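You operate a simulated robot arm through the tools that you are given. There is no shell and no other tool. Be economical: measure what you need, move in short steps, check, and stop when the job is done.

Carry out the task below with a simulated robot arm. There is one attempt and no reset: what you move stays moved.

JOB
Slide the red carriage clear, grease its guide patch and return it.
Fine: up to the cylinder first, to its stop last; brush from the grease tin, stood on the clear strip before the carriage returns. Set down upright: green grease brush. A coat counts when it lies all over at full strength: go over it till it gets no stronger.

The check looks at the end state, three seconds after you hand in, the way a careful person would. Anything else that was tipped, shoved, dropped, spilled or broken makes it a failure.

ROBOT AND FRAMES
A 6-joint arm with a two-finger parallel gripper, fixed in place. Base frame: the origin is at the foot of the arm, x ahead of it, y to its left, z up; the work surface is at about z = 880. Readings come in mm, rad, newtons and seconds.
With the tool pointing down near the work surface it reaches from about 260 to 660 mm from the base axis. Its first joint turns from -1.152 to 1.152 rad. Payload 2.9 kg.
Tool frame: the origin (TCP) lies between the finger pads and is the grasp point; the fingertips stand 30 mm ahead of it; z points along the fingers, y is the line along which they close. The gripper opens to 110 mm. The fingers are 20 mm wide and 10 mm thick; the gripper's body (48 by 112 mm) begins 55 mm behind the TCP.
Orientation is that of the tool frame in the base frame, as a unit quaternion [x, y, z, w]. With the fingers straight down and closing along the base's y, the tool's x points along the base's -x, its y along +y and its z along -z.

CONTROLS
- The arm moves only by the tool arm_command. Its argument "increments" is a list of rows, each a list of 7 numbers: the shift along the base's x, y, z in units of 25 mm (1.0 is 25 mm), then the turn, a rotation vector about the base's x, y, z in units of 8 degrees (1.0 is 8 degrees), then the closure, from 0 (fully open) to 1 (shut). In form: [[dx, dy, dz, wx, wy, wz, hand], ...]. A call has 1 to 20 rows; each row shifts and turns the commanded pose from where the row before left it. A call with a number of a shift or a turn outside -1 to 1 is refused whole. A row lasts 0.2 s, in which the tool goes at most 50 mm and 0.15 rad; a call with a longer step from one row to the next is refused whole, and so is a gripper value outside its range. A pose out of reach is approached as far as the arm can. The call stops where the force on the tool passes 40 N (or 10 N more than at its start, if that is more) or the arm is blocked; 0.2 s more then pass. The fingers move at their own pace (about 108 mm/s each) and stop on an object; they squeeze with about 33 N. The grip force told is the motor's: it shows also when the fingers shut on nothing. Time passes only in rows, and 0.2 s behind the last, so rows that do not move let the fingers close. It gives the time, the measured TCP pose, the force on the tool (base axes), the opening and the grip force at its end, in the units of the frame above (readings bear some noise), with the torque about the TCP (base axes, N m) and any sound that the robot's microphone picked up.
- Cameras (640 x 400 px; columns grow to the right, rows downward): "scene" is fixed at [65.1, 415.8, 1427.5]; the picture's right is [-0.92, -0.40, 0.00], its down [-0.13, 0.30, -0.94] and it looks along [0.38, -0.87, -0.33] (base axes); focal length 313 px, centre (320, 200). "wrist" rides on the gripper at [72, 17, -103] in the tool frame; the picture's right is [-0.23, 0.97, 0.00], its down [-0.76, -0.18, -0.62] and it looks along [-0.61, -0.14, 0.78] (tool axes); focal length 222 px, centre (320, 200). There is no depth. A picture from a camera that has moved, and an enlarged one, comes with that camera's place and axes in the base frame and with its lens. The place of the scene camera against the robot may be out by one fixed shift of up to 25 mm in any direction.
- grab_frame(camera): a new picture of that camera. It takes no simulated time.
- inspect(camera, box): a new picture of the part [left, top, right, bottom] of that camera's present view, enlarged. It takes no simulated time.
- sign_off(): hands the job in; it is judged then, once.

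Go step by step. Nothing tells you positions but the pictures and the camera data: compare them with the known pose of the tool, close in by small moves and look again before you grip or let go. The budget is 120 turns and 64 pictures, counting those below and the enlarged ones. Unless the task says otherwise, let go and move clear before handing in, and close with one line.

The tools are called after "Request:" as name(argument=value, ...) on one line, values as JSON. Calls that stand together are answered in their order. arm_command: Moves the arm, as the interface text tells. Its arguments: {"type":"object","properties":{"increments":{"type":"array","items":{"type":"array","items":{"type":"number"}}}},"required":["increments"]} The other tools are called the same way: grab_frame (camera) takes a picture; inspect (camera, box) takes an enlarged picture of a part of a camera's view; sign_off () hands the job in.

At the start:

```text
time: 0.0
ee_pos: [299.0, -228.5, 1269.4]
ee_rot: [0.0, 1.0, 0.001, 0.0]
force: [-0.2, -0.3, 1.1]
torque: [-0.01, 0.04, -0.01]
grip_width: 110.1
grasp_force: 0.1
```

scene: 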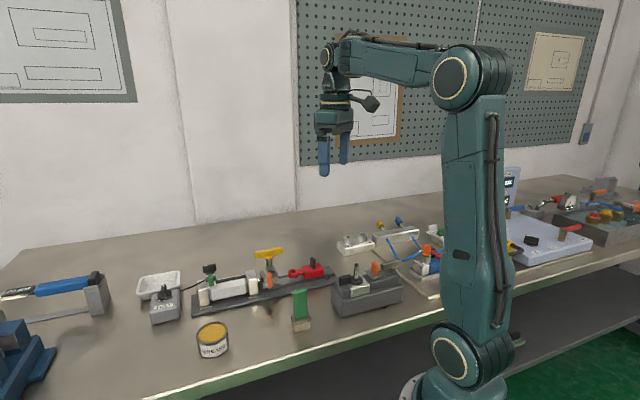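
wrist: 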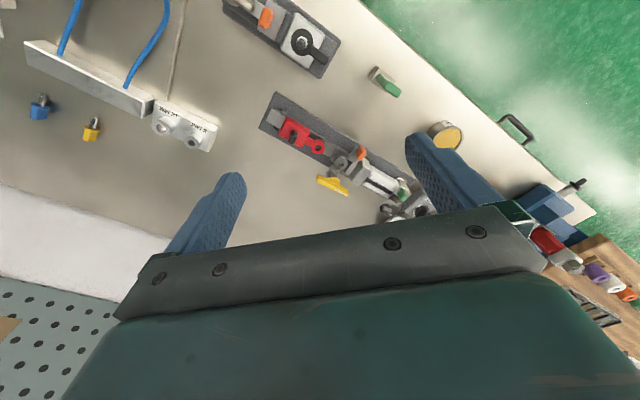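

I see a rail with a red carriage, a yellow lever or brace, a pneumatic cylinder, a green brush and a grease tin. I'll enlarge both views before moving.

Request:
inspect(camera="scene", box=[140, 230, 420, 370])

Request:
inspect(camera="wrist", box=[240, 60, 480, 230])

```text
2.29 times, centred on (280, 300) of scene
camera zoom: at [65.1, 415.8, 1427.5], right [-0.92, -0.4, 0.0], down [-0.13, 0.3, -0.94], along [0.38, -0.87, -0.33], focal length 715 px, centre (411, -29)
```

zoom: 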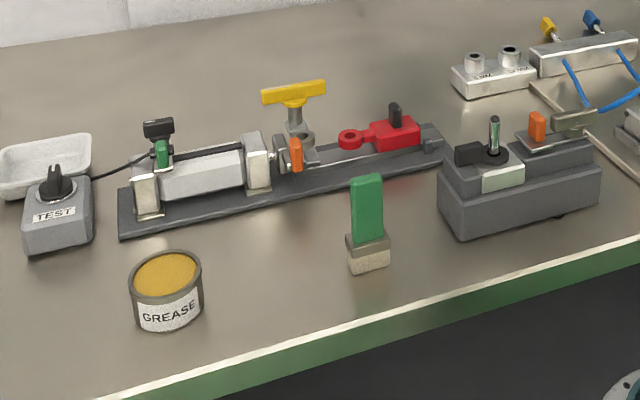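

```text
2.35 times, centred on (360, 145) of wrist
camera zoom: at [228.9, -212.3, 1373.9], right [0.23, 0.97, 0.0], down [0.76, -0.18, 0.62], along [0.61, -0.14, -0.78], focal length 523 px, centre (226, 329)
```

zoom: 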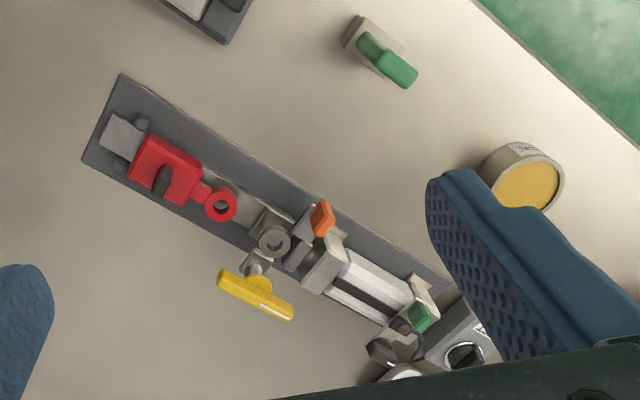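

The red carriage is near (400,-310), the rail runs at about 45° toward the cylinder near (600,-90), the brush is near (340,-115) and the tin is near (480,5). I'll go lower for a closer look.

Request:
arm_command(increments=[[0.1, -0.1, -1, 0, 0, 0, 0], [0.1, -0.1, -1, 0, 0, 0, 0], [0.1, -0.1, -1, 0, 0, 0, 0], [0.1, -0.1, -1, 0, 0, 0, 0], [0.1, -0.1, -1, 0, 0, 0, 0], [0.1, -0.1, -1, 0, 0, 0, 0], [0.1, -0.1, -1, 0, 0, 0, 0], [0.1, -0.1, -1, 0, 0, 0, 0], [0, 0, -1, 0, 0, 0, 0]])

Request:
grab_frame(camera="wrist")

```text
time: 2.0
ee_pos: [318.7, -249.8, 1047.1]
ee_rot: [0.0, 1.0, 0.0, 0.0]
force: [0.2, 0.4, 0.1]
torque: [0.02, -0.02, 0.0]
grip_width: 110.0
grasp_force: 0.0
```

```text
59 pictures are left
camera wrist: at [248.6, -233.6, 1150.1], right [0.23, 0.97, 0.0], down [0.76, -0.18, 0.62], along [0.61, -0.14, -0.78], focal length 222 px, centre (320, 200)
```

wrist: 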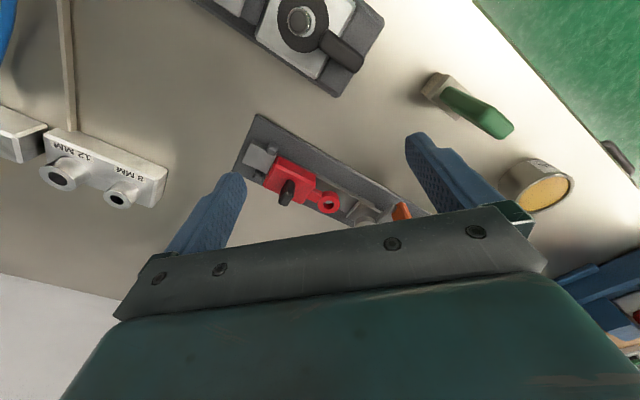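

The carriage is in view. I'll enlarge it.

Request:
inspect(camera="wrist", box=[230, 105, 430, 230])

Request:
inspect(camera="scene", box=[230, 240, 350, 315])

```text
3.20 times, centred on (330, 168) of wrist
camera zoom: at [248.6, -233.6, 1150.1], right [0.23, 0.97, 0.0], down [0.76, -0.18, 0.62], along [0.61, -0.14, -0.78], focal length 711 px, centre (288, 304)
```

zoom: 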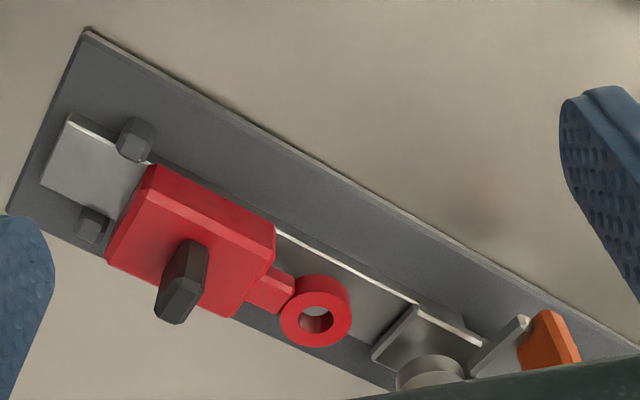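

```text
5.33 times, centred on (290, 278) of scene
camera zoom: at [65.1, 415.8, 1427.5], right [-0.92, -0.4, 0.0], down [-0.13, 0.3, -0.94], along [0.38, -0.87, -0.33], focal length 1669 px, centre (480, -213)
```

zoom: 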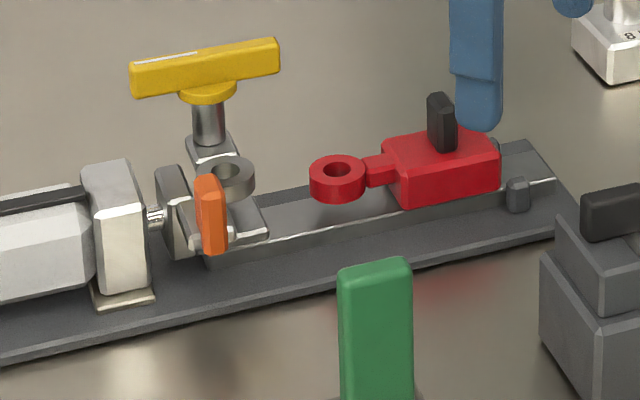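

The carriage has a black handle post with its tip near (395,-308,960). The rail direction is about 44.6°. I'll turn the tool so the fingers close along the rail and hover above the handle.

Request:
arm_command(increments=[[0.5, -0.4, 0, 0, 0, -0.95, 0], [0.5, -0.4, 0, 0, 0, -0.95, 0], [0.5, -0.4, 0, 0, 0, -0.95, 0], [0.5, -0.4, 0, 0, 0, -0.95, 0], [0.5, -0.4, 0, 0, 0, -0.95, 0], [0.5, -0.3, 0, 0, 0, -0.92, 0]])

Request:
grab_frame(camera="wrist")

```text
time: 3.4
ee_pos: [395.1, -305.8, 1045.7]
ee_rot: [0.386, 0.922, 0.0, 0.0]
force: [0.0, -1.2, 0.1]
torque: [-0.04, 0.03, 0.02]
grip_width: 109.8
grasp_force: 0.0
```

```text
56 pictures are left
camera wrist: at [358.0, -242.9, 1149.2], right [0.85, 0.52, 0.0], down [0.41, -0.67, 0.62], along [0.32, -0.53, -0.78], focal length 222 px, centre (320, 200)
```

wrist: 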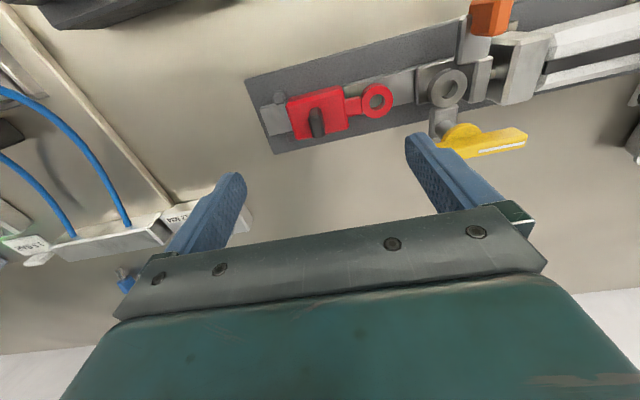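

Good view of the whole stroke. I'll enlarge it to get coordinates.

Request:
inspect(camera="wrist", box=[240, 0, 540, 188])

```text
2.13 times, centred on (390, 94) of wrist
camera zoom: at [358.0, -242.9, 1149.2], right [0.85, 0.52, 0.0], down [0.41, -0.67, 0.62], along [0.32, -0.53, -0.78], focal length 473 px, centre (171, 426)
```

zoom: 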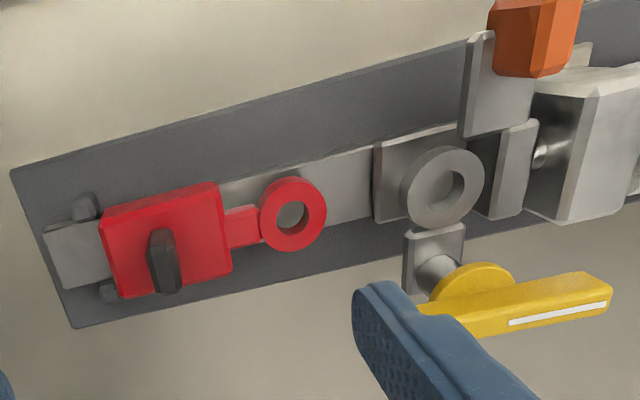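

The handle post is at about (394,-307.5) with its top near 960. I'll partly close, descend to TCP z≈965 and look.

Request:
arm_command(increments=[[0, -0.05, 0, 0, 0, 0, 0.4], [-0.03, -0.03, -0.8, 0, 0, 0, 0.4], [0, 0, -0.8, 0, 0, 0, 0.4], [0, 0, -0.8, 0, 0, 0, 0.4], [0, 0, -0.8, 0, 0, 0, 0.4]])

Request:
grab_frame(camera="wrist")

Request:
inspect(camera="scene", box=[230, 215, 370, 303])

```text
time: 4.6
ee_pos: [393.3, -308.1, 965.2]
ee_rot: [0.385, 0.923, 0.0, -0.001]
force: [0.1, -0.2, -0.9]
torque: [-0.01, -0.02, 0.01]
grip_width: 66.1
grasp_force: 0.1
```

```text
54 pictures are left
camera wrist: at [356.1, -245.8, 1069.0], right [0.85, 0.52, 0.0], down [0.41, -0.67, 0.62], along [0.32, -0.53, -0.78], focal length 222 px, centre (320, 200)
```

wrist: 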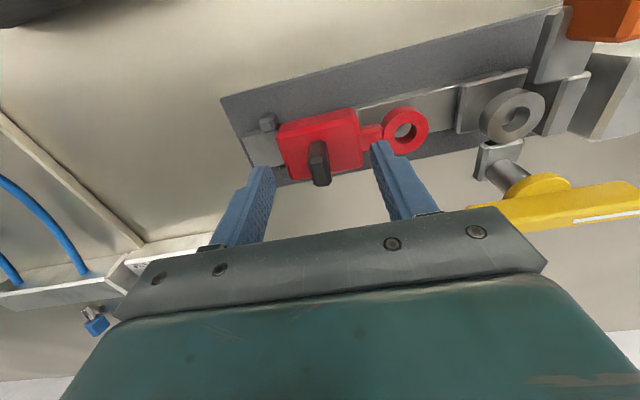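

```text
4.55 times, centred on (300, 259) of scene
camera zoom: at [65.1, 415.8, 1427.5], right [-0.92, -0.4, 0.0], down [-0.13, 0.3, -0.94], along [0.38, -0.87, -0.33], focal length 1422 px, centre (411, -68)
```

zoom: 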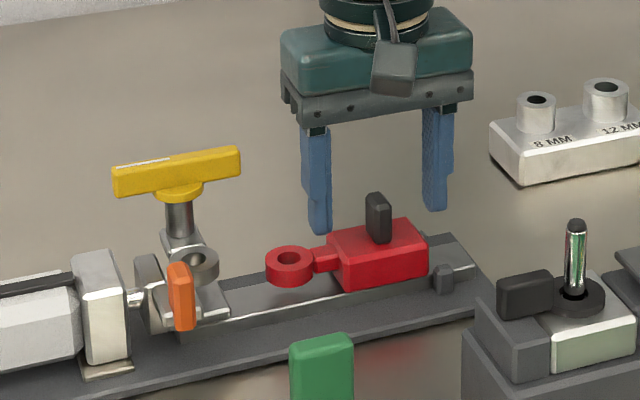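

The fingers straddle the post. I'll go down 10 mm and close.

Request:
arm_command(increments=[[0, 0, -0.4, 0, 0, 0, 0.4], [0, 0, 0, 0, 0, 0, 0.7], [0, 0, 0, 0, 0, 0, 1], [0, 0, 0, 0, 0, 0, 1], [0, 0, 0, 0, 0, 0, 1]])

Request:
grab_frame(camera="wrist")

```text
time: 5.8
ee_pos: [393.1, -307.9, 955.6]
ee_rot: [0.385, 0.923, 0.0, 0.0]
force: [0.2, 0.2, -0.1]
torque: [-0.25, -0.3, 0.65]
grip_width: 11.8
grasp_force: 44.9
```

```text
52 pictures are left
camera wrist: at [356.6, -245.3, 1059.1], right [0.85, 0.52, 0.0], down [0.41, -0.67, 0.62], along [0.33, -0.53, -0.78], focal length 222 px, centre (320, 200)
```

wrist: 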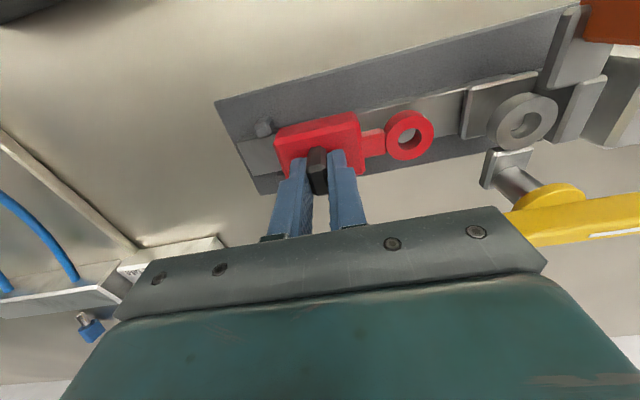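

The post is gripped with an 11.8 mm opening. I'll slide toward the cylinder in small steps and watch the force.

Request:
arm_command(increments=[[0.142, 0.14, 0, 0, 0, 0, 1], [0.142, 0.14, 0, 0, 0, 0, 1], [0.142, 0.14, 0, 0, 0, 0, 1], [0.142, 0.14, 0, 0, 0, 0, 1]])

Request:
grab_frame(camera="wrist")

```text
time: 6.8
ee_pos: [409.3, -294.5, 955.5]
ee_rot: [0.386, 0.923, 0.0, 0.0]
force: [-4.5, 1.8, 0.6]
torque: [-0.96, -0.86, 0.53]
grip_width: 11.9
grasp_force: 45.3
```

```text
51 pictures are left
camera wrist: at [371.2, -230.8, 1059.1], right [0.85, 0.52, 0.0], down [0.41, -0.67, 0.62], along [0.33, -0.53, -0.78], focal length 222 px, centre (320, 200)
```

wrist: 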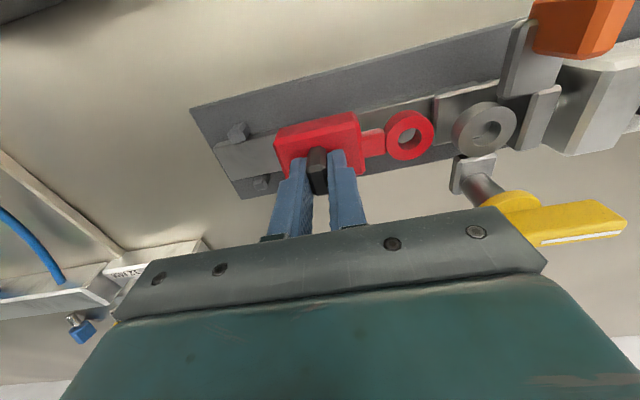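

It slides freely. I'll continue with a slight lateral correction.

Request:
arm_command(increments=[[0.139, 0.144, 0, 0, 0, 0, 1], [0.139, 0.144, 0, 0, 0, 0, 1], [0.139, 0.144, 0, 0, 0, 0, 1], [0.139, 0.144, 0, 0, 0, 0, 1]])

Request:
grab_frame(camera="wrist")

```text
time: 7.8
ee_pos: [421.8, -279.9, 955.1]
ee_rot: [0.386, 0.922, 0.0, 0.0]
force: [2.8, -4.8, 1.5]
torque: [0.84, 1.02, 0.6]
grip_width: 11.9
grasp_force: 44.5
```

```text
50 pictures are left
camera wrist: at [384.9, -217.1, 1059.1], right [0.85, 0.52, 0.0], down [0.41, -0.67, 0.62], along [0.33, -0.53, -0.78], focal length 222 px, centre (320, 200)
```

wrist: 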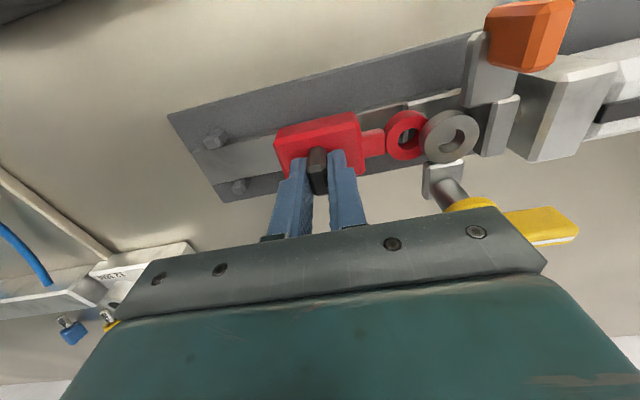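

The red ring is sliding under the grey eye. Continuing carefully.

Request:
arm_command(increments=[[0.142, 0.14, 0, 0, 0, 0, 1], [0.142, 0.14, 0, 0, 0, 0, 1], [0.141, 0.141, 0, 0, 0, 0, 1]])

Request:
grab_frame(camera="wrist")

```text
time: 8.6
ee_pos: [431.7, -269.0, 955.5]
ee_rot: [0.386, 0.922, 0.0, 0.001]
force: [2.8, -4.4, 7.2]
torque: [0.69, 0.69, 0.58]
grip_width: 12.0
grasp_force: 45.4
```

```text
49 pictures are left
camera wrist: at [395.5, -206.3, 1059.0], right [0.85, 0.52, 0.0], down [0.41, -0.67, 0.62], along [0.33, -0.53, -0.78], focal length 222 px, centre (320, 200)
```

wrist: 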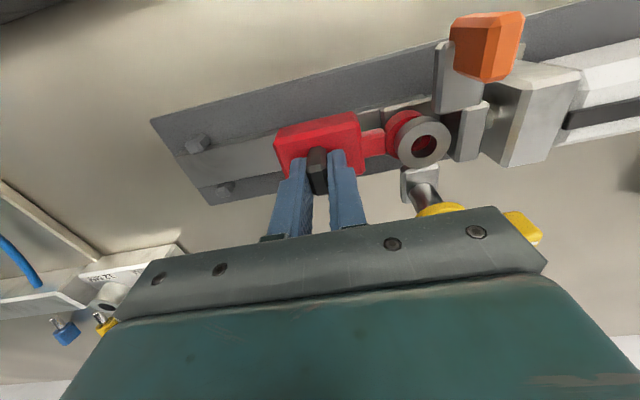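

Request:
arm_command(increments=[[0.11, 0.09, 0, 0, 0, 0, 1], [0.11, 0.09, 0, 0, 0, 0, 1]])

Request:
inspect(camera="wrist", box=[140, 60, 540, 260])

```text
time: 9.2
ee_pos: [435.9, -265.9, 955.9]
ee_rot: [0.388, 0.922, -0.001, -0.001]
force: [-13.6, -10.8, 3.1]
torque: [-0.89, -0.87, 0.88]
grip_width: 12.2
grasp_force: 44.9
```

```text
1.60 times, centred on (340, 160) of wrist
camera zoom: at [399.5, -202.8, 1059.1], right [0.86, 0.52, 0.0], down [0.41, -0.67, 0.62], along [0.32, -0.53, -0.78], focal length 355 px, centre (288, 264)
```

zoom: 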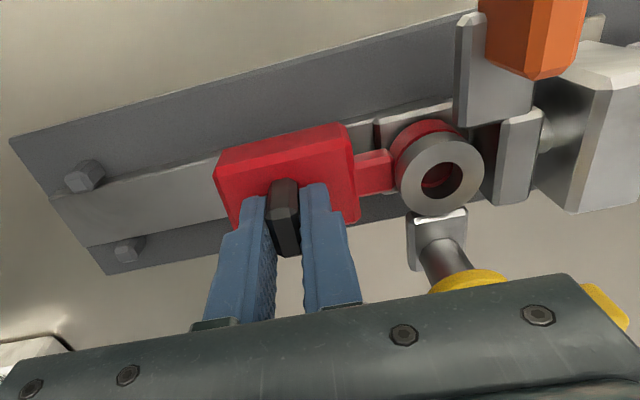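

It hit the stop at the cylinder (17 N along the rail), after about 58 mm of travel. I'll relax the push, release and lift, then look at the exposed strip.

Request:
arm_command(increments=[[-0.06, -0.06, 0, 0, 0, 0, 1], [0, 0, 0, 0, 0, 0, 0.4], [0, 0, 0, 0, 0, 0, 0.4], [0, 0, 0, 0, 0, 0, 0.4], [0, 0, 0.8, 0, 0, 0, 0.4], [0, 0, 0.8, 0, 0, 0, 0.4], [0, 0, 0.8, 0, 0, 0, 0.4], [-0.4, -0.4, 0.8, 0, 0, 0, 0.4], [-0.6, -0.6, 0, 0, 0, 0, 0.4], [-0.6, -0.6, 0, 0, 0, 0, 0.4]])

Request:
inspect(camera="wrist", box=[240, 50, 480, 200])

Request:
inspect(camera="scene", box=[240, 240, 360, 315])

```text
time: 11.4
ee_pos: [396.6, -306.8, 1035.3]
ee_rot: [0.386, 0.922, 0.0, 0.0]
force: [-1.4, -0.2, -0.2]
torque: [0.04, 0.0, 0.03]
grip_width: 66.0
grasp_force: 0.0
```

```text
2.67 times, centred on (360, 125) of wrist
camera zoom: at [360.4, -243.4, 1138.7], right [0.85, 0.52, 0.0], down [0.41, -0.67, 0.62], along [0.32, -0.53, -0.78], focal length 592 px, centre (213, 400)
```

zoom: 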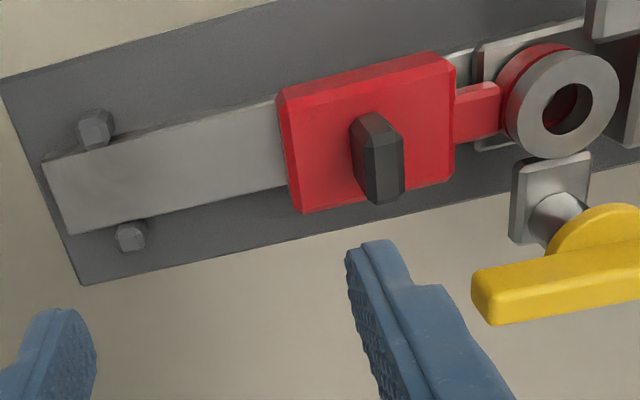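

```text
5.33 times, centred on (300, 278) of scene
camera zoom: at [65.0, 415.8, 1427.5], right [-0.92, -0.4, 0.0], down [-0.13, 0.3, -0.94], along [0.38, -0.87, -0.33], focal length 1669 px, centre (427, -213)
```

zoom: 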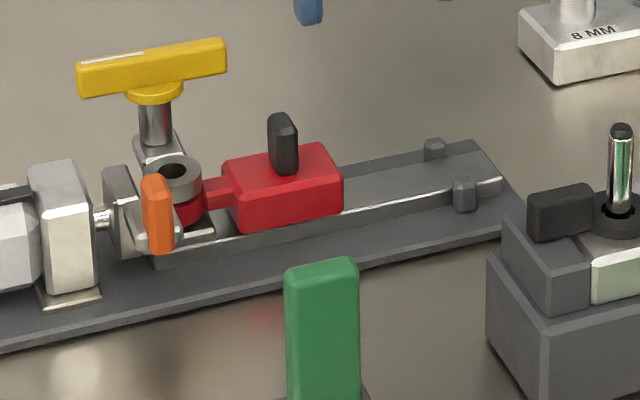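

The strip between pegs and carriage is clear. I'll enlarge it to find the patch.

Request:
inspect(camera="wrist", box=[245, 80, 365, 155])

```text
5.33 times, centred on (305, 118) of wrist
camera zoom: at [360.4, -243.4, 1138.7], right [0.85, 0.52, 0.0], down [0.41, -0.67, 0.62], along [0.32, -0.53, -0.78], focal length 1185 px, centre (400, 640)
```

zoom: 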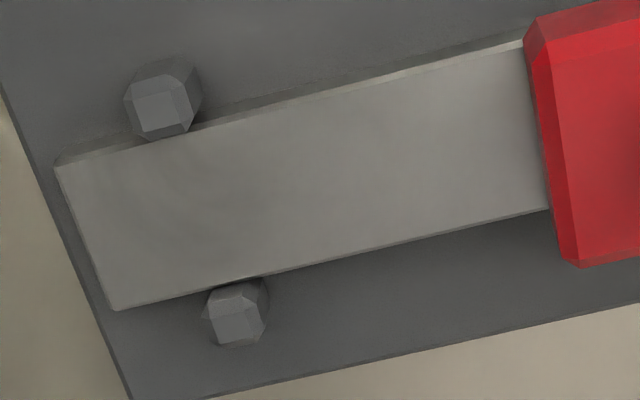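

The strip top is at z≈896 and 32 mm wide, with the exposed length running from (350,-351) to (416,-285). The pegs are about 29 mm from its far end. Next I'll go look at the brush.

Request:
arm_command(increments=[[-0.3, 1, 0.25, 0, 0, 0, 0], [-0.3, 1, 0.25, 0, 0, 0, 0], [-0.3, 1, 0.25, 0, 0, 0, 0], [-0.3, 1, 0.25, 0, 0, 0, 0], [-0.3, 1, 0, 0, 0, 0, 0], [-0.3, 1, 0, 0, 0, 0, 0], [-0.3, 1, 0, 0, 0, 0, 0], [-0.2, 0.7, 0, 0, 0, 0, 0]])

Request:
grab_frame(camera="wrist")

```text
time: 13.2
ee_pos: [338.3, -113.3, 1060.9]
ee_rot: [0.385, 0.923, -0.001, 0.0]
force: [0.2, 0.2, 0.3]
torque: [0.0, 0.02, 0.01]
grip_width: 109.8
grasp_force: 0.0
```

```text
44 pictures are left
camera wrist: at [301.8, -50.5, 1162.9], right [0.85, 0.52, 0.0], down [0.41, -0.67, 0.62], along [0.32, -0.53, -0.78], focal length 222 px, centre (320, 200)
```

wrist: 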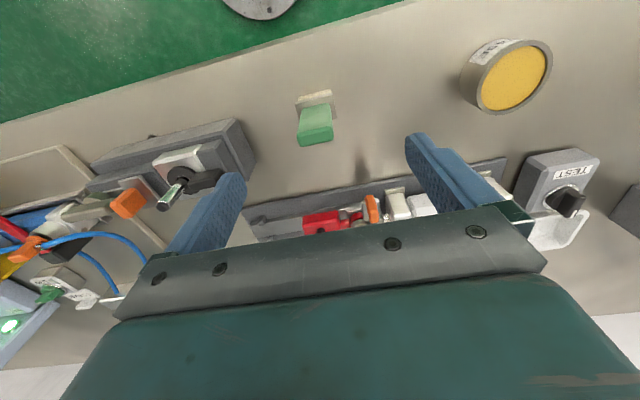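

Request:
inspect(camera="wrist", box=[280, 80, 360, 155])

Request:
inspect(camera="scene", box=[180, 270, 330, 370])

Request:
inspect(camera="wrist", box=[440, 20, 580, 130])

```text
5.33 times, centred on (320, 118) of wrist
camera zoom: at [301.8, -50.5, 1162.9], right [0.85, 0.52, 0.0], down [0.41, -0.67, 0.62], along [0.32, -0.53, -0.78], focal length 1185 px, centre (320, 640)
```

zoom: 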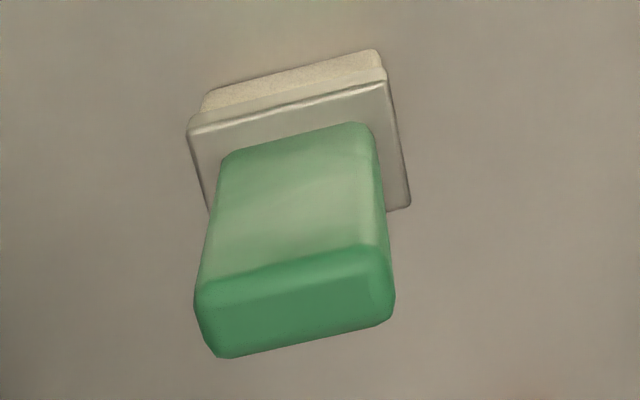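

```text
4.00 times, centred on (255, 320) of scene
camera zoom: at [65.1, 415.8, 1427.5], right [-0.92, -0.4, 0.0], down [-0.13, 0.3, -0.94], along [0.38, -0.87, -0.33], focal length 1251 px, centre (580, -280)
```

zoom: 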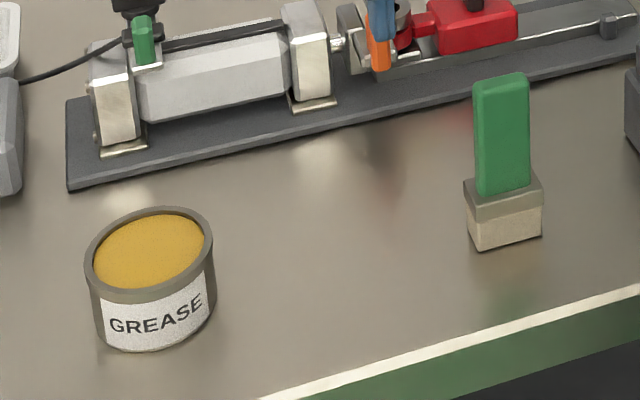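

```text
3.64 times, centred on (510, 75) of wrist
camera zoom: at [301.8, -50.5, 1162.9], right [0.85, 0.52, 0.0], down [0.41, -0.67, 0.62], along [0.32, -0.53, -0.78], focal length 808 px, centre (-371, 654)
```

zoom: 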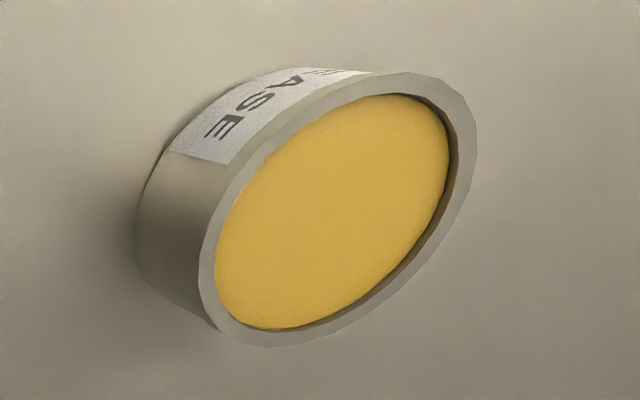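

The brush stands upright at about (337.5,-117.4), its wide side parallel to the rail and its handle about 31×13 mm with the top near z=980. The tin is centred near (486,13) with grease at z≈915. The tool orientation already suits a grip on the handle's edges, so I'll descend and check.

Request:
arm_command(increments=[[-0.03, -0.16, -0.7, 0, 0, 0, 0.3], [0, 0, -0.8, 0, 0, 0, 0.35], [0, 0, -0.8, 0, 0, 0, 0.35], [0, 0, -0.8, 0, 0, 0, 0.35], [0, 0, -0.8, 0, 0, 0, 0.35]])

Request:
grab_frame(camera="wrist")

Request:
inspect(camera="scene", box=[240, 250, 360, 340])

```text
time: 14.4
ee_pos: [339.7, -115.8, 963.6]
ee_rot: [0.386, 0.923, 0.0, 0.0]
force: [0.1, -0.6, 0.5]
torque: [0.0, 0.02, 0.01]
grip_width: 71.9
grasp_force: 0.0
```

```text
40 pictures are left
camera wrist: at [301.8, -53.7, 1067.2], right [0.85, 0.52, 0.0], down [0.41, -0.67, 0.62], along [0.33, -0.53, -0.78], focal length 222 px, centre (320, 200)
```

wrist: 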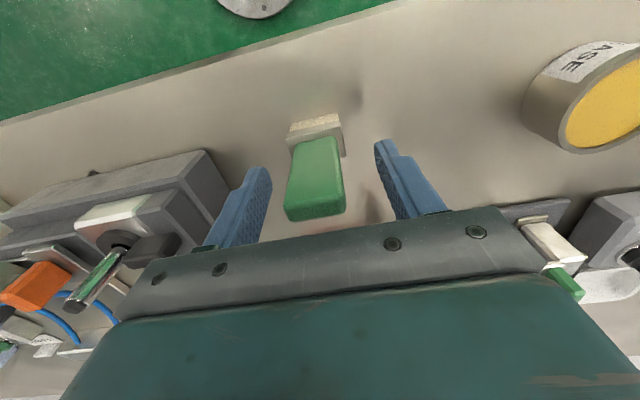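

```text
4.44 times, centred on (300, 295) of scene
camera zoom: at [65.1, 415.8, 1427.5], right [-0.92, -0.4, 0.0], down [-0.13, 0.3, -0.94], along [0.38, -0.87, -0.33], focal length 1390 px, centre (409, -222)
```

zoom: 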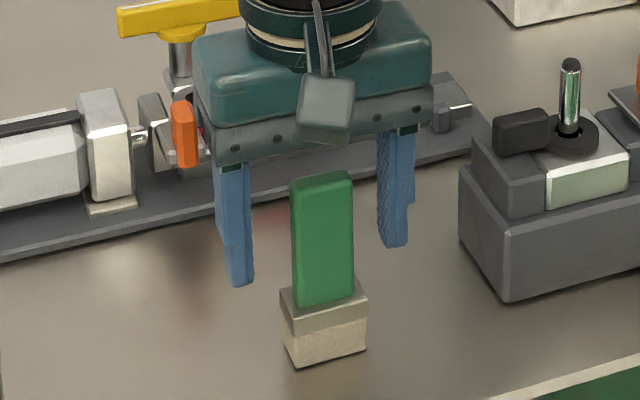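

The handle is centred between the fingers. Closing.

Request:
arm_command(increments=[[-0.05, -0.05, -0.1, 0, 0, 0, 0.4], [0, 0, 0, 0, 0, 0, 0.65], [0, 0, 0, 0, 0, 0, 1], [0, 0, 0, 0, 0, 0, 1], [0, 0, 0, 0, 0, 0, 1]])

Request:
grab_frame(camera="wrist")

```text
time: 15.6
ee_pos: [338.5, -119.8, 960.1]
ee_rot: [0.385, 0.923, 0.0, 0.0]
force: [-0.3, 0.7, 0.1]
torque: [0.0, 0.03, 0.0]
grip_width: 31.6
grasp_force: 32.9
```

```text
38 pictures are left
camera wrist: at [300.6, -55.7, 1064.8], right [0.85, 0.52, 0.0], down [0.41, -0.67, 0.62], along [0.32, -0.53, -0.78], focal length 222 px, centre (320, 200)
```

wrist: 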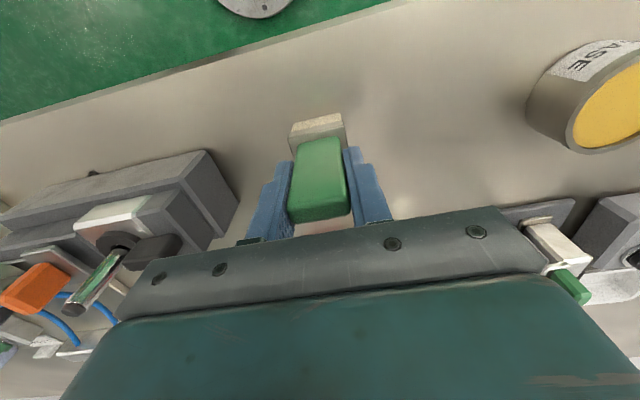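

The brush is held (31.6 mm), with its bottom 80 mm below the TCP. I'll lift and carry it over the tin near (486,13).

Request:
arm_command(increments=[[0, 0, 0.8, 0, 0, 0, 1], [0, 0, 0.8, 0, 0, 0, 1], [0, 0, 0.8, 0, 0, 0, 1], [0.5, 0.4, 0.4, 0, 0, 0, 1], [0.9, 0.8, 0, 0, 0, 0, 1], [0.9, 0.8, 0, 0, 0, 0, 1], [0.9, 0.8, 0, 0, 0, 0, 1], [0.9, 0.8, 0, 0, 0, 0, 1], [0.9, 0.8, 0, 0, 0, 0, 1], [0.8, 0.8, 0, 0, 0, 0, 1]])

Request:
grab_frame(camera="wrist")

Request:
inspect(camera="scene", box=[140, 250, 300, 370])

```text
time: 17.8
ee_pos: [482.8, 8.7, 1029.9]
ee_rot: [0.386, 0.922, -0.001, -0.001]
force: [0.1, 0.7, -1.7]
torque: [-0.02, -0.02, -0.03]
grip_width: 31.6
grasp_force: 33.3
```

```text
37 pictures are left
camera wrist: at [446.0, 72.7, 1134.0], right [0.85, 0.52, 0.0], down [0.41, -0.67, 0.62], along [0.32, -0.53, -0.78], focal length 222 px, centre (320, 200)
```

wrist: 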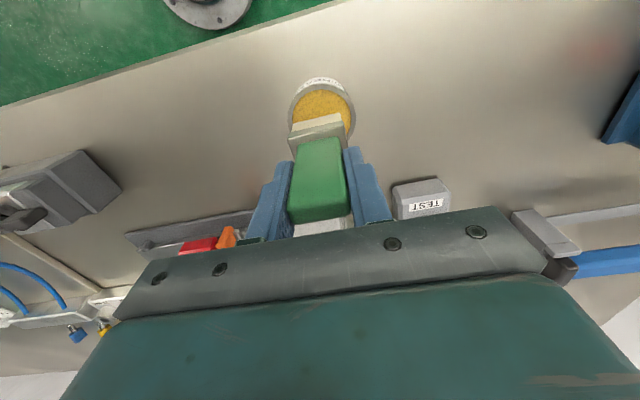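

```text
3.33 times, centred on (220, 310) of scene
camera zoom: at [65.1, 415.8, 1427.5], right [-0.92, -0.4, 0.0], down [-0.13, 0.3, -0.94], along [0.38, -0.87, -0.33], focal length 1043 px, centre (653, -167)
```

zoom: 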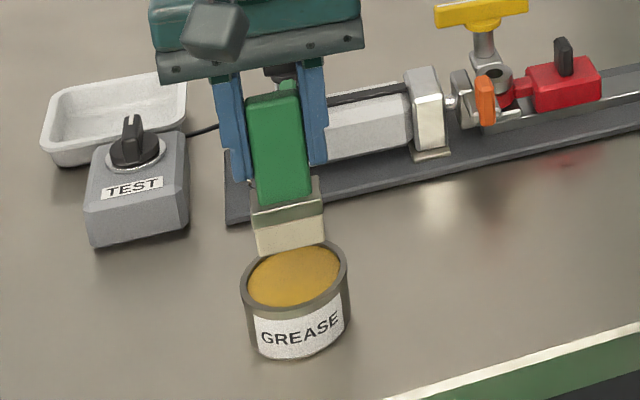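

The tin centre is near (487.5,11.5), so a small correction. I'll lower to just above the rim and check.

Request:
arm_command(increments=[[0.18, 0.12, 0, 0, 0, 0, 1], [0, 0, -0.5, 0, 0, 0, 1], [0, 0, -0.4, 0, 0, 0, 1]])

Request:
inspect(camera="scene", box=[170, 280, 260, 370])

Request:
inspect(camera="wrist", box=[260, 60, 380, 160])

```text
time: 18.6
ee_pos: [486.6, 12.7, 1005.9]
ee_rot: [0.386, 0.922, 0.0, 0.0]
force: [-0.1, 0.1, -1.0]
torque: [0.02, -0.02, 0.01]
grip_width: 31.6
grasp_force: 33.0
```

```text
4.44 times, centred on (215, 325) of scene
camera zoom: at [65.1, 415.8, 1427.5], right [-0.92, -0.4, 0.0], down [-0.13, 0.3, -0.94], along [0.38, -0.87, -0.33], focal length 1390 px, centre (787, -356)
```

zoom: 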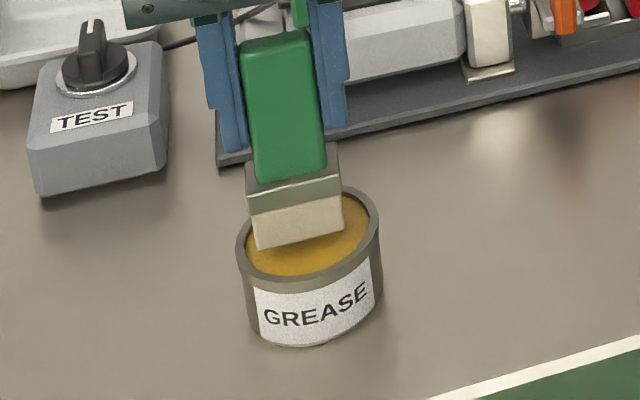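

```text
4.00 times, centred on (320, 110) of wrist
camera zoom: at [449.1, 75.6, 1111.0], right [0.85, 0.52, 0.0], down [0.41, -0.67, 0.62], along [0.33, -0.53, -0.78], focal length 888 px, centre (320, 560)
```

zoom: 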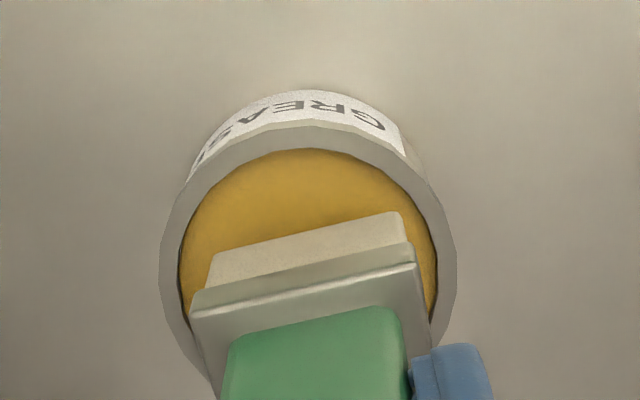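

The brush is well within the rim with about a 4 mm offset, which I'll correct. Then I'll dip.

Request:
arm_command(increments=[[-0.09, 0.09, 0, 0, 0, 0, 1], [0, 0, -0.3, 0, 0, 0, 1], [0, 0, -0.2, 0, 0, 0, 1], [0, 0, -0.1, 0, 0, 0, 1]])

Request:
inspect(camera="wrist", box=[260, 60, 380, 160])

```text
time: 19.6
ee_pos: [485.6, 14.2, 996.0]
ee_rot: [0.386, 0.922, 0.001, 0.003]
force: [-3.5, -3.8, 23.4]
torque: [-0.31, 0.38, -0.03]
grip_width: 31.8
grasp_force: 32.8
```

```text
4.00 times, centred on (320, 110) of wrist
camera zoom: at [447.7, 78.0, 1098.6], right [0.85, 0.52, 0.0], down [0.4, -0.67, 0.63], along [0.33, -0.53, -0.78], focal length 888 px, centre (320, 560)
```

zoom: 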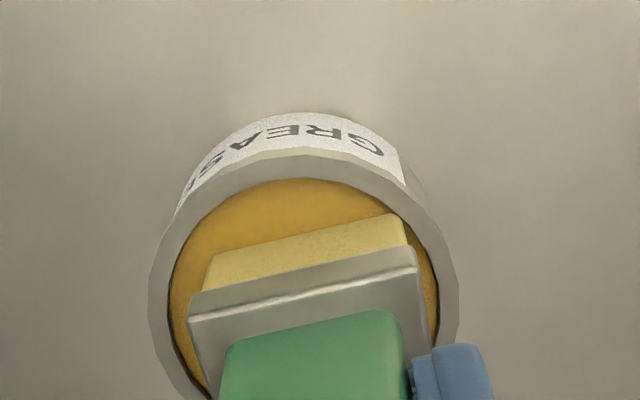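

The bristles are yellow, so they're loaded. I'll lift and carry the brush over the strip, near (394.6,-306.8).

Request:
arm_command(increments=[[0, 0, 0.8, 0, 0, 0, 1], [0, 0, 0.8, 0, 0, 0, 1], [0, 0, 0.8, 0, 0, 0, 1], [0, 0, 0.8, 0, 0, 0, 1], [-0.26, -0.92, 0, 0, 0, 0, 1], [-0.26, -0.92, 0, 0, 0, 0, 1], [-0.26, -0.92, 0, 0, 0, 0, 1], [-0.26, -0.92, 0, 0, 0, 0, 1], [-0.26, -0.92, 0, 0, 0, 0, 1], [-0.26, -0.92, 0, 0, 0, 0, 1], [-0.26, -0.92, 0, 0, 0, 0, 1], [-0.26, -0.92, 0, 0, 0, 0, 1], [-0.26, -0.92, 0, 0, 0, 0, 1], [-0.26, -0.92, 0, 0, 0, 0, 1], [-0.26, -0.92, 0, 0, 0, 0, 1], [-0.26, -0.92, 0, 0, 0, 0, 1], [-0.26, -0.92, 0, 0, 0, 0, 1], [-0.26, -0.88, 0, 0, 0, 0, 1]])

Request:
grab_frame(camera="wrist")

```text
time: 23.4
ee_pos: [392.0, -303.7, 1070.8]
ee_rot: [0.386, 0.923, -0.001, 0.0]
force: [0.2, -0.7, -1.0]
torque: [-0.02, 0.01, 0.0]
grip_width: 31.4
grasp_force: 32.8
```

```text
32 pictures are left
camera wrist: at [355.1, -241.6, 1174.7], right [0.85, 0.52, 0.0], down [0.41, -0.67, 0.62], along [0.33, -0.53, -0.78], focal length 222 px, centre (320, 200)
```

wrist: 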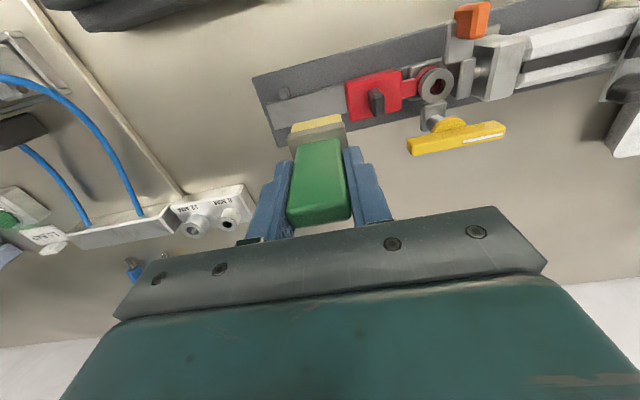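

Request:
arm_command(increments=[[0.1, -0.1, -0.8, 0, 0, 0, 1], [0, 0, -0.8, 0, 0, 0, 1], [0, 0, -0.8, 0, 0, 0, 1], [0, 0, -0.8, 0, 0, 0, 1]])

Request:
inspect(camera="wrist", box=[200, 60, 440, 210])

Request:
inspect(camera="scene", box=[240, 240, 360, 315])

```text
time: 24.4
ee_pos: [395.4, -307.5, 991.2]
ee_rot: [0.386, 0.923, 0.001, 0.0]
force: [-0.3, -0.5, -1.0]
torque: [-0.02, -0.03, -0.01]
grip_width: 31.6
grasp_force: 32.9
```

```text
2.67 times, centred on (320, 135) of wrist
camera zoom: at [358.8, -243.6, 1095.1], right [0.85, 0.52, 0.0], down [0.41, -0.67, 0.62], along [0.32, -0.53, -0.78], focal length 592 px, centre (320, 373)
```

zoom: 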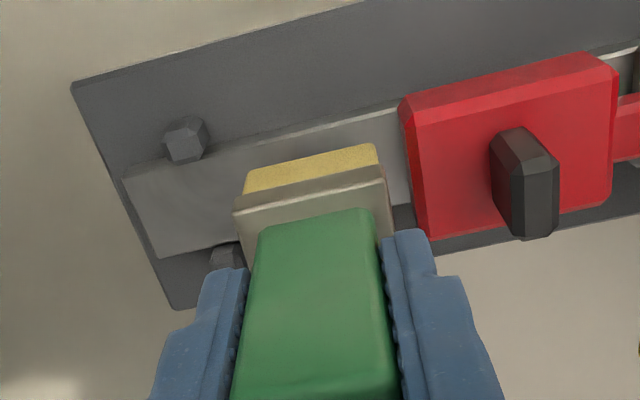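

```text
5.33 times, centred on (300, 278) of scene
camera zoom: at [65.1, 415.8, 1427.5], right [-0.92, -0.4, 0.0], down [-0.13, 0.3, -0.94], along [0.38, -0.87, -0.33], focal length 1669 px, centre (427, -213)
```

zoom: 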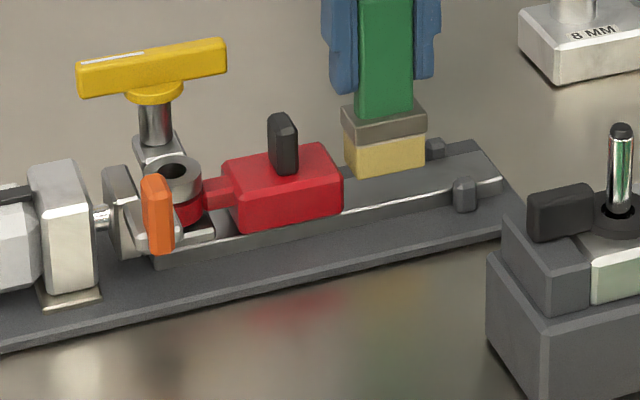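

The brush is over the strip, clear of the pegs and carriage. Lowering to contact.

Request:
arm_command(increments=[[0, 0, -0.3, 0, 0, 0, 1], [0, 0, -0.2, 0, 0, 0, 1], [0, 0, -0.1, 0, 0, 0, 1]])

```text
time: 25.2
ee_pos: [396.4, -306.8, 977.9]
ee_rot: [0.386, 0.922, 0.0, 0.0]
force: [-1.1, 0.9, -1.4]
torque: [0.0, -0.03, 0.01]
grip_width: 31.3
grasp_force: 33.1
```

Request:
arm_command(increments=[[0, 0, -0.08, 0, 0, 0, 1], [0, 0, -0.06, 0, 0, 0, 1]])

```text
time: 25.8
ee_pos: [396.6, -306.9, 976.3]
ee_rot: [0.385, 0.923, 0.0, 0.001]
force: [-3.7, 5.6, 20.8]
torque: [0.31, 0.26, -0.02]
grip_width: 31.6
grasp_force: 32.8
```

Contact at TCP z≈976. I'll ease off slightly and stroke along the rail on the centre lane.

Request:
arm_command(increments=[[0.142, 0.14, 0.03, 0, 0, 0, 1], [0.114, 0.112, 0, 0, 0, 0, 1], [-0.142, -0.14, 0, 0, 0, 0, 1], [-0.142, -0.14, 0, 0, 0, 0, 1], [-0.142, -0.14, 0, 0, 0, 0, 1], [-0.142, -0.14, 0, 0, 0, 0, 1]])

Request:
inspect(camera="wrist", box=[200, 60, 440, 210])

```text
time: 27.2
ee_pos: [387.1, -315.1, 975.2]
ee_rot: [0.385, 0.923, 0.0, 0.001]
force: [7.2, 5.0, 23.2]
torque: [0.19, -0.46, 0.06]
grip_width: 31.5
grasp_force: 33.2
```

```text
2.67 times, centred on (320, 135) of wrist
camera zoom: at [350.5, -252.1, 1079.3], right [0.85, 0.52, 0.0], down [0.41, -0.67, 0.62], along [0.33, -0.53, -0.78], focal length 592 px, centre (320, 373)
```

zoom: 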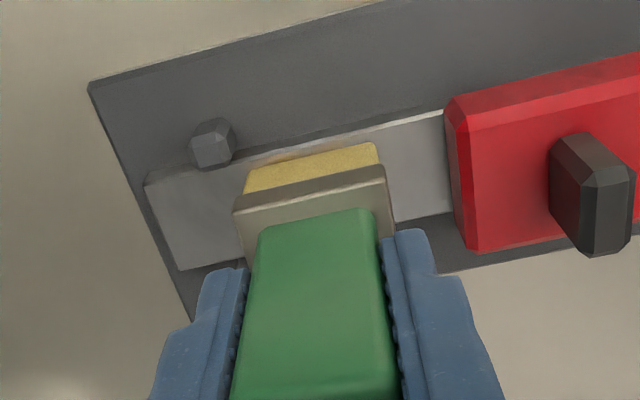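

No tint is obvious beside the brush yet. I'll lift to look at what was covered.

Request:
arm_command(increments=[[0, 0, 0.8, 0, 0, 0, 1], [0, 0, 0.8, 0, 0, 0, 1], [-0.7, 0.7, 0.4, 0, 0, 0, 1], [-0.7, 0.7, 0, 0, 0, 0, 1]])

Request:
inspect(camera="wrist", box=[240, 90, 440, 215])

Request:
inspect(camera="scene", box=[270, 250, 350, 300])

```text
time: 28.2
ee_pos: [353.1, -280.3, 1027.8]
ee_rot: [0.386, 0.923, 0.0, 0.0]
force: [-0.3, 0.0, -1.8]
torque: [0.02, -0.01, -0.03]
grip_width: 31.6
grasp_force: 33.3
```

```text
3.20 times, centred on (340, 152) of wrist
camera zoom: at [315.0, -217.7, 1131.3], right [0.85, 0.52, 0.0], down [0.41, -0.67, 0.62], along [0.32, -0.53, -0.78], focal length 711 px, centre (256, 352)
```

zoom: 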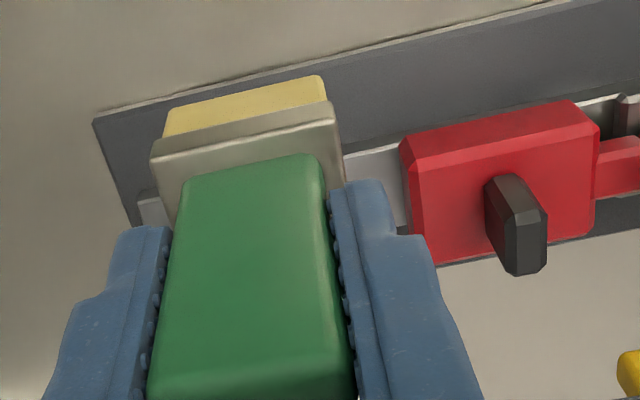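

```text
8.00 times, centred on (310, 275) of scene
camera zoom: at [65.1, 415.8, 1427.5], right [-0.92, -0.4, 0.0], down [-0.13, 0.3, -0.94], along [0.38, -0.87, -0.33], focal length 2503 px, centre (400, -400)
```

zoom: 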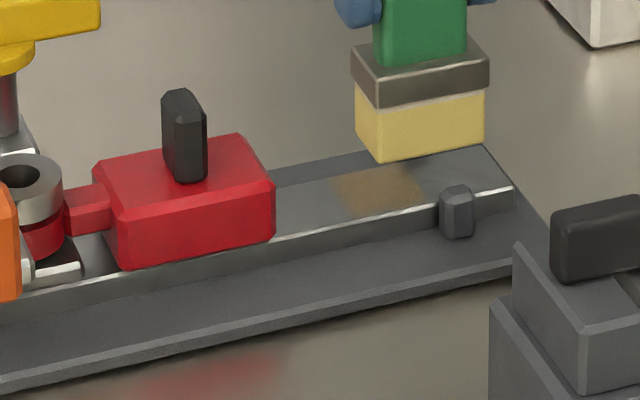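

A tan film is appearing on the strip from about s=33 to 65 mm, still faint. I'll return and work both edge lanes and the centre with several passes.

Request:
arm_command(increments=[[0.79, -0.73, 0, 0, 0, 0, 1], [0.8, -0.74, 0, 0, 0, 0, 1], [0, 0, -0.8, 0, 0, 0, 1], [0, 0, -0.8, 0, 0, 0, 1], [0, 0, -0.2, 0, 0, 0, 1], [0, 0, -0.15, 0, 0, 0, 1]])

```text
time: 29.6
ee_pos: [392.6, -318.3, 976.2]
ee_rot: [0.386, 0.923, 0.0, 0.0]
force: [0.3, -0.2, -0.6]
torque: [0.01, 0.0, -0.01]
grip_width: 31.8
grasp_force: 33.0
```

Request:
arm_command(increments=[[0, 0, -0.07, 0, 0, 0, 1], [0.114, 0.112, 0, 0, 0, 0, 1], [0.114, 0.112, 0, 0, 0, 0, 1], [0.114, 0.112, 0, 0, 0, 0, 1], [0.114, 0.112, 0, 0, 0, 0, 1], [-0.114, -0.112, 0, 0, 0, 0, 1], [-0.114, -0.112, 0, 0, 0, 0, 1], [-0.114, -0.112, 0, 0, 0, 0, 1], [-0.114, -0.112, 0, 0, 0, 0, 1], [0.114, 0.112, 0, 0, 0, 0, 1], [0.114, 0.112, 0, 0, 0, 0, 1], [0.114, 0.112, 0, 0, 0, 0, 1], [0.114, 0.112, 0, 0, 0, 0, 1]])

```text
time: 32.4
ee_pos: [403.8, -305.8, 974.5]
ee_rot: [0.386, 0.922, -0.001, 0.0]
force: [-3.7, -3.4, 13.8]
torque: [-0.33, 0.16, -0.02]
grip_width: 31.4
grasp_force: 32.8
```

Good contact. Shifting to the other edge lane and stroking again.

Request:
arm_command(increments=[[-0.09, 0.09, 0, 0, 0, 0, 1], [-0.09, 0.09, 0, 0, 0, 0, 1], [-0.1, 0.1, 0, 0, 0, 0, 1], [-0.114, -0.112, 0, 0, 0, 0, 1], [-0.114, -0.112, 0, 0, 0, 0, 1], [-0.114, -0.112, 0, 0, 0, 0, 1], [-0.114, -0.112, 0, 0, 0, 0, 1], [0.114, 0.112, 0, 0, 0, 0, 1], [0.114, 0.112, 0, 0, 0, 0, 1], [0.114, 0.112, 0, 0, 0, 0, 1], [0.114, 0.112, 0, 0, 0, 0, 1], [-0.114, -0.112, 0, 0, 0, 0, 1], [-0.114, -0.112, 0, 0, 0, 0, 1], [-0.114, -0.112, 0, 0, 0, 0, 1], [-0.114, -0.112, 0, 0, 0, 0, 1]])

```text
time: 35.6
ee_pos: [385.8, -310.5, 973.8]
ee_rot: [0.385, 0.923, 0.0, 0.0]
force: [3.3, 1.4, 7.4]
torque: [0.08, -0.27, 0.02]
grip_width: 31.4
grasp_force: 32.6
```

Lifting to check the coat.

Request:
arm_command(increments=[[0, 0, 0.8, 0, 0, 0, 1], [0, 0, 0.8, 0, 0, 0, 1], [0, 0, 0.8, 0, 0, 0, 1], [0, 0, 0.8, 0, 0, 0, 1]])

Request:
inspect(camera="scene", box=[290, 255, 350, 292])

Request:
grab_frame(camera="wrist")

```text
time: 36.6
ee_pos: [385.5, -309.8, 1054.2]
ee_rot: [0.385, 0.923, 0.0, 0.0]
force: [-0.6, 0.5, -1.1]
torque: [0.01, -0.01, 0.04]
grip_width: 31.8
grasp_force: 32.9
```

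```text
10.67 times, centred on (320, 274) of scene
camera zoom: at [65.1, 415.8, 1427.5], right [-0.92, -0.4, 0.0], down [-0.13, 0.3, -0.94], along [0.38, -0.87, -0.33], focal length 3337 px, centre (320, -584)
```

zoom: 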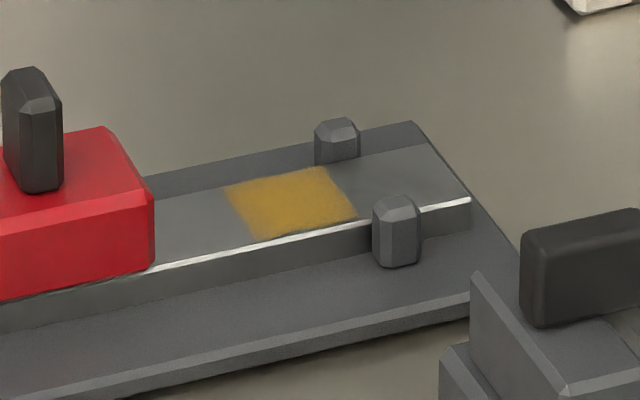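

```text
25 pictures are left
camera wrist: at [348.0, -246.9, 1158.5], right [0.85, 0.52, 0.0], down [0.41, -0.67, 0.62], along [0.32, -0.53, -0.78], focal length 222 px, centre (320, 200)
```

wrist: 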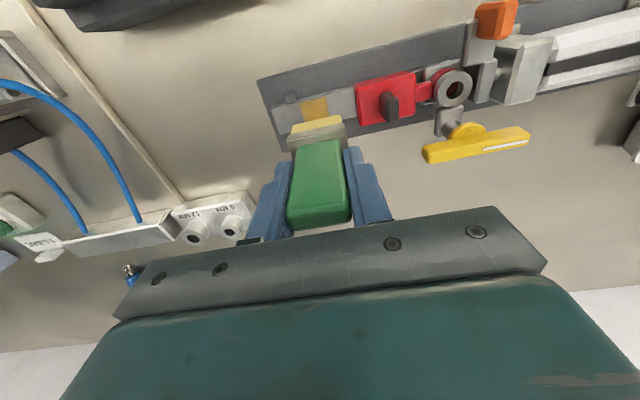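

The patch is now plain, a tan rectangle with its peg-side edge near s=33 where my lanes ended. I'll go back, reach further toward the pegs on near-centre lanes, and make more passes.

Request:
arm_command(increments=[[0.056, -0.057, -0.8, 0, 0, 0, 1], [0, 0, -0.8, 0, 0, 0, 1], [0, 0, -0.8, 0, 0, 0, 1], [0, 0, -0.7, 0, 0, 0, 1], [0, 0, -0.1, 0, 0, 0, 1], [-0.142, -0.14, 0, 0, 0, 0, 1], [-0.142, -0.14, 0, 0, 0, 0, 1], [0.142, 0.14, 0, 0, 0, 0, 1], [0.142, 0.14, 0, 0, 0, 0, 1], [0.142, 0.14, 0, 0, 0, 0, 1], [0.142, 0.14, 0, 0, 0, 0, 1], [0.08, -0.081, 0, 0, 0, 0, 1], [0.08, -0.081, 0, 0, 0, 0, 1], [-0.142, -0.14, 0, 0, 0, 0, 1], [-0.142, -0.14, 0, 0, 0, 0, 1], [-0.142, -0.14, 0, 0, 0, 0, 1], [-0.142, -0.14, 0, 0, 0, 0, 1]])

```text
time: 40.2
ee_pos: [385.3, -322.9, 974.3]
ee_rot: [0.385, 0.923, -0.001, -0.001]
force: [1.0, 2.2, 4.4]
torque: [0.04, -0.12, 0.01]
grip_width: 31.7
grasp_force: 32.5
```

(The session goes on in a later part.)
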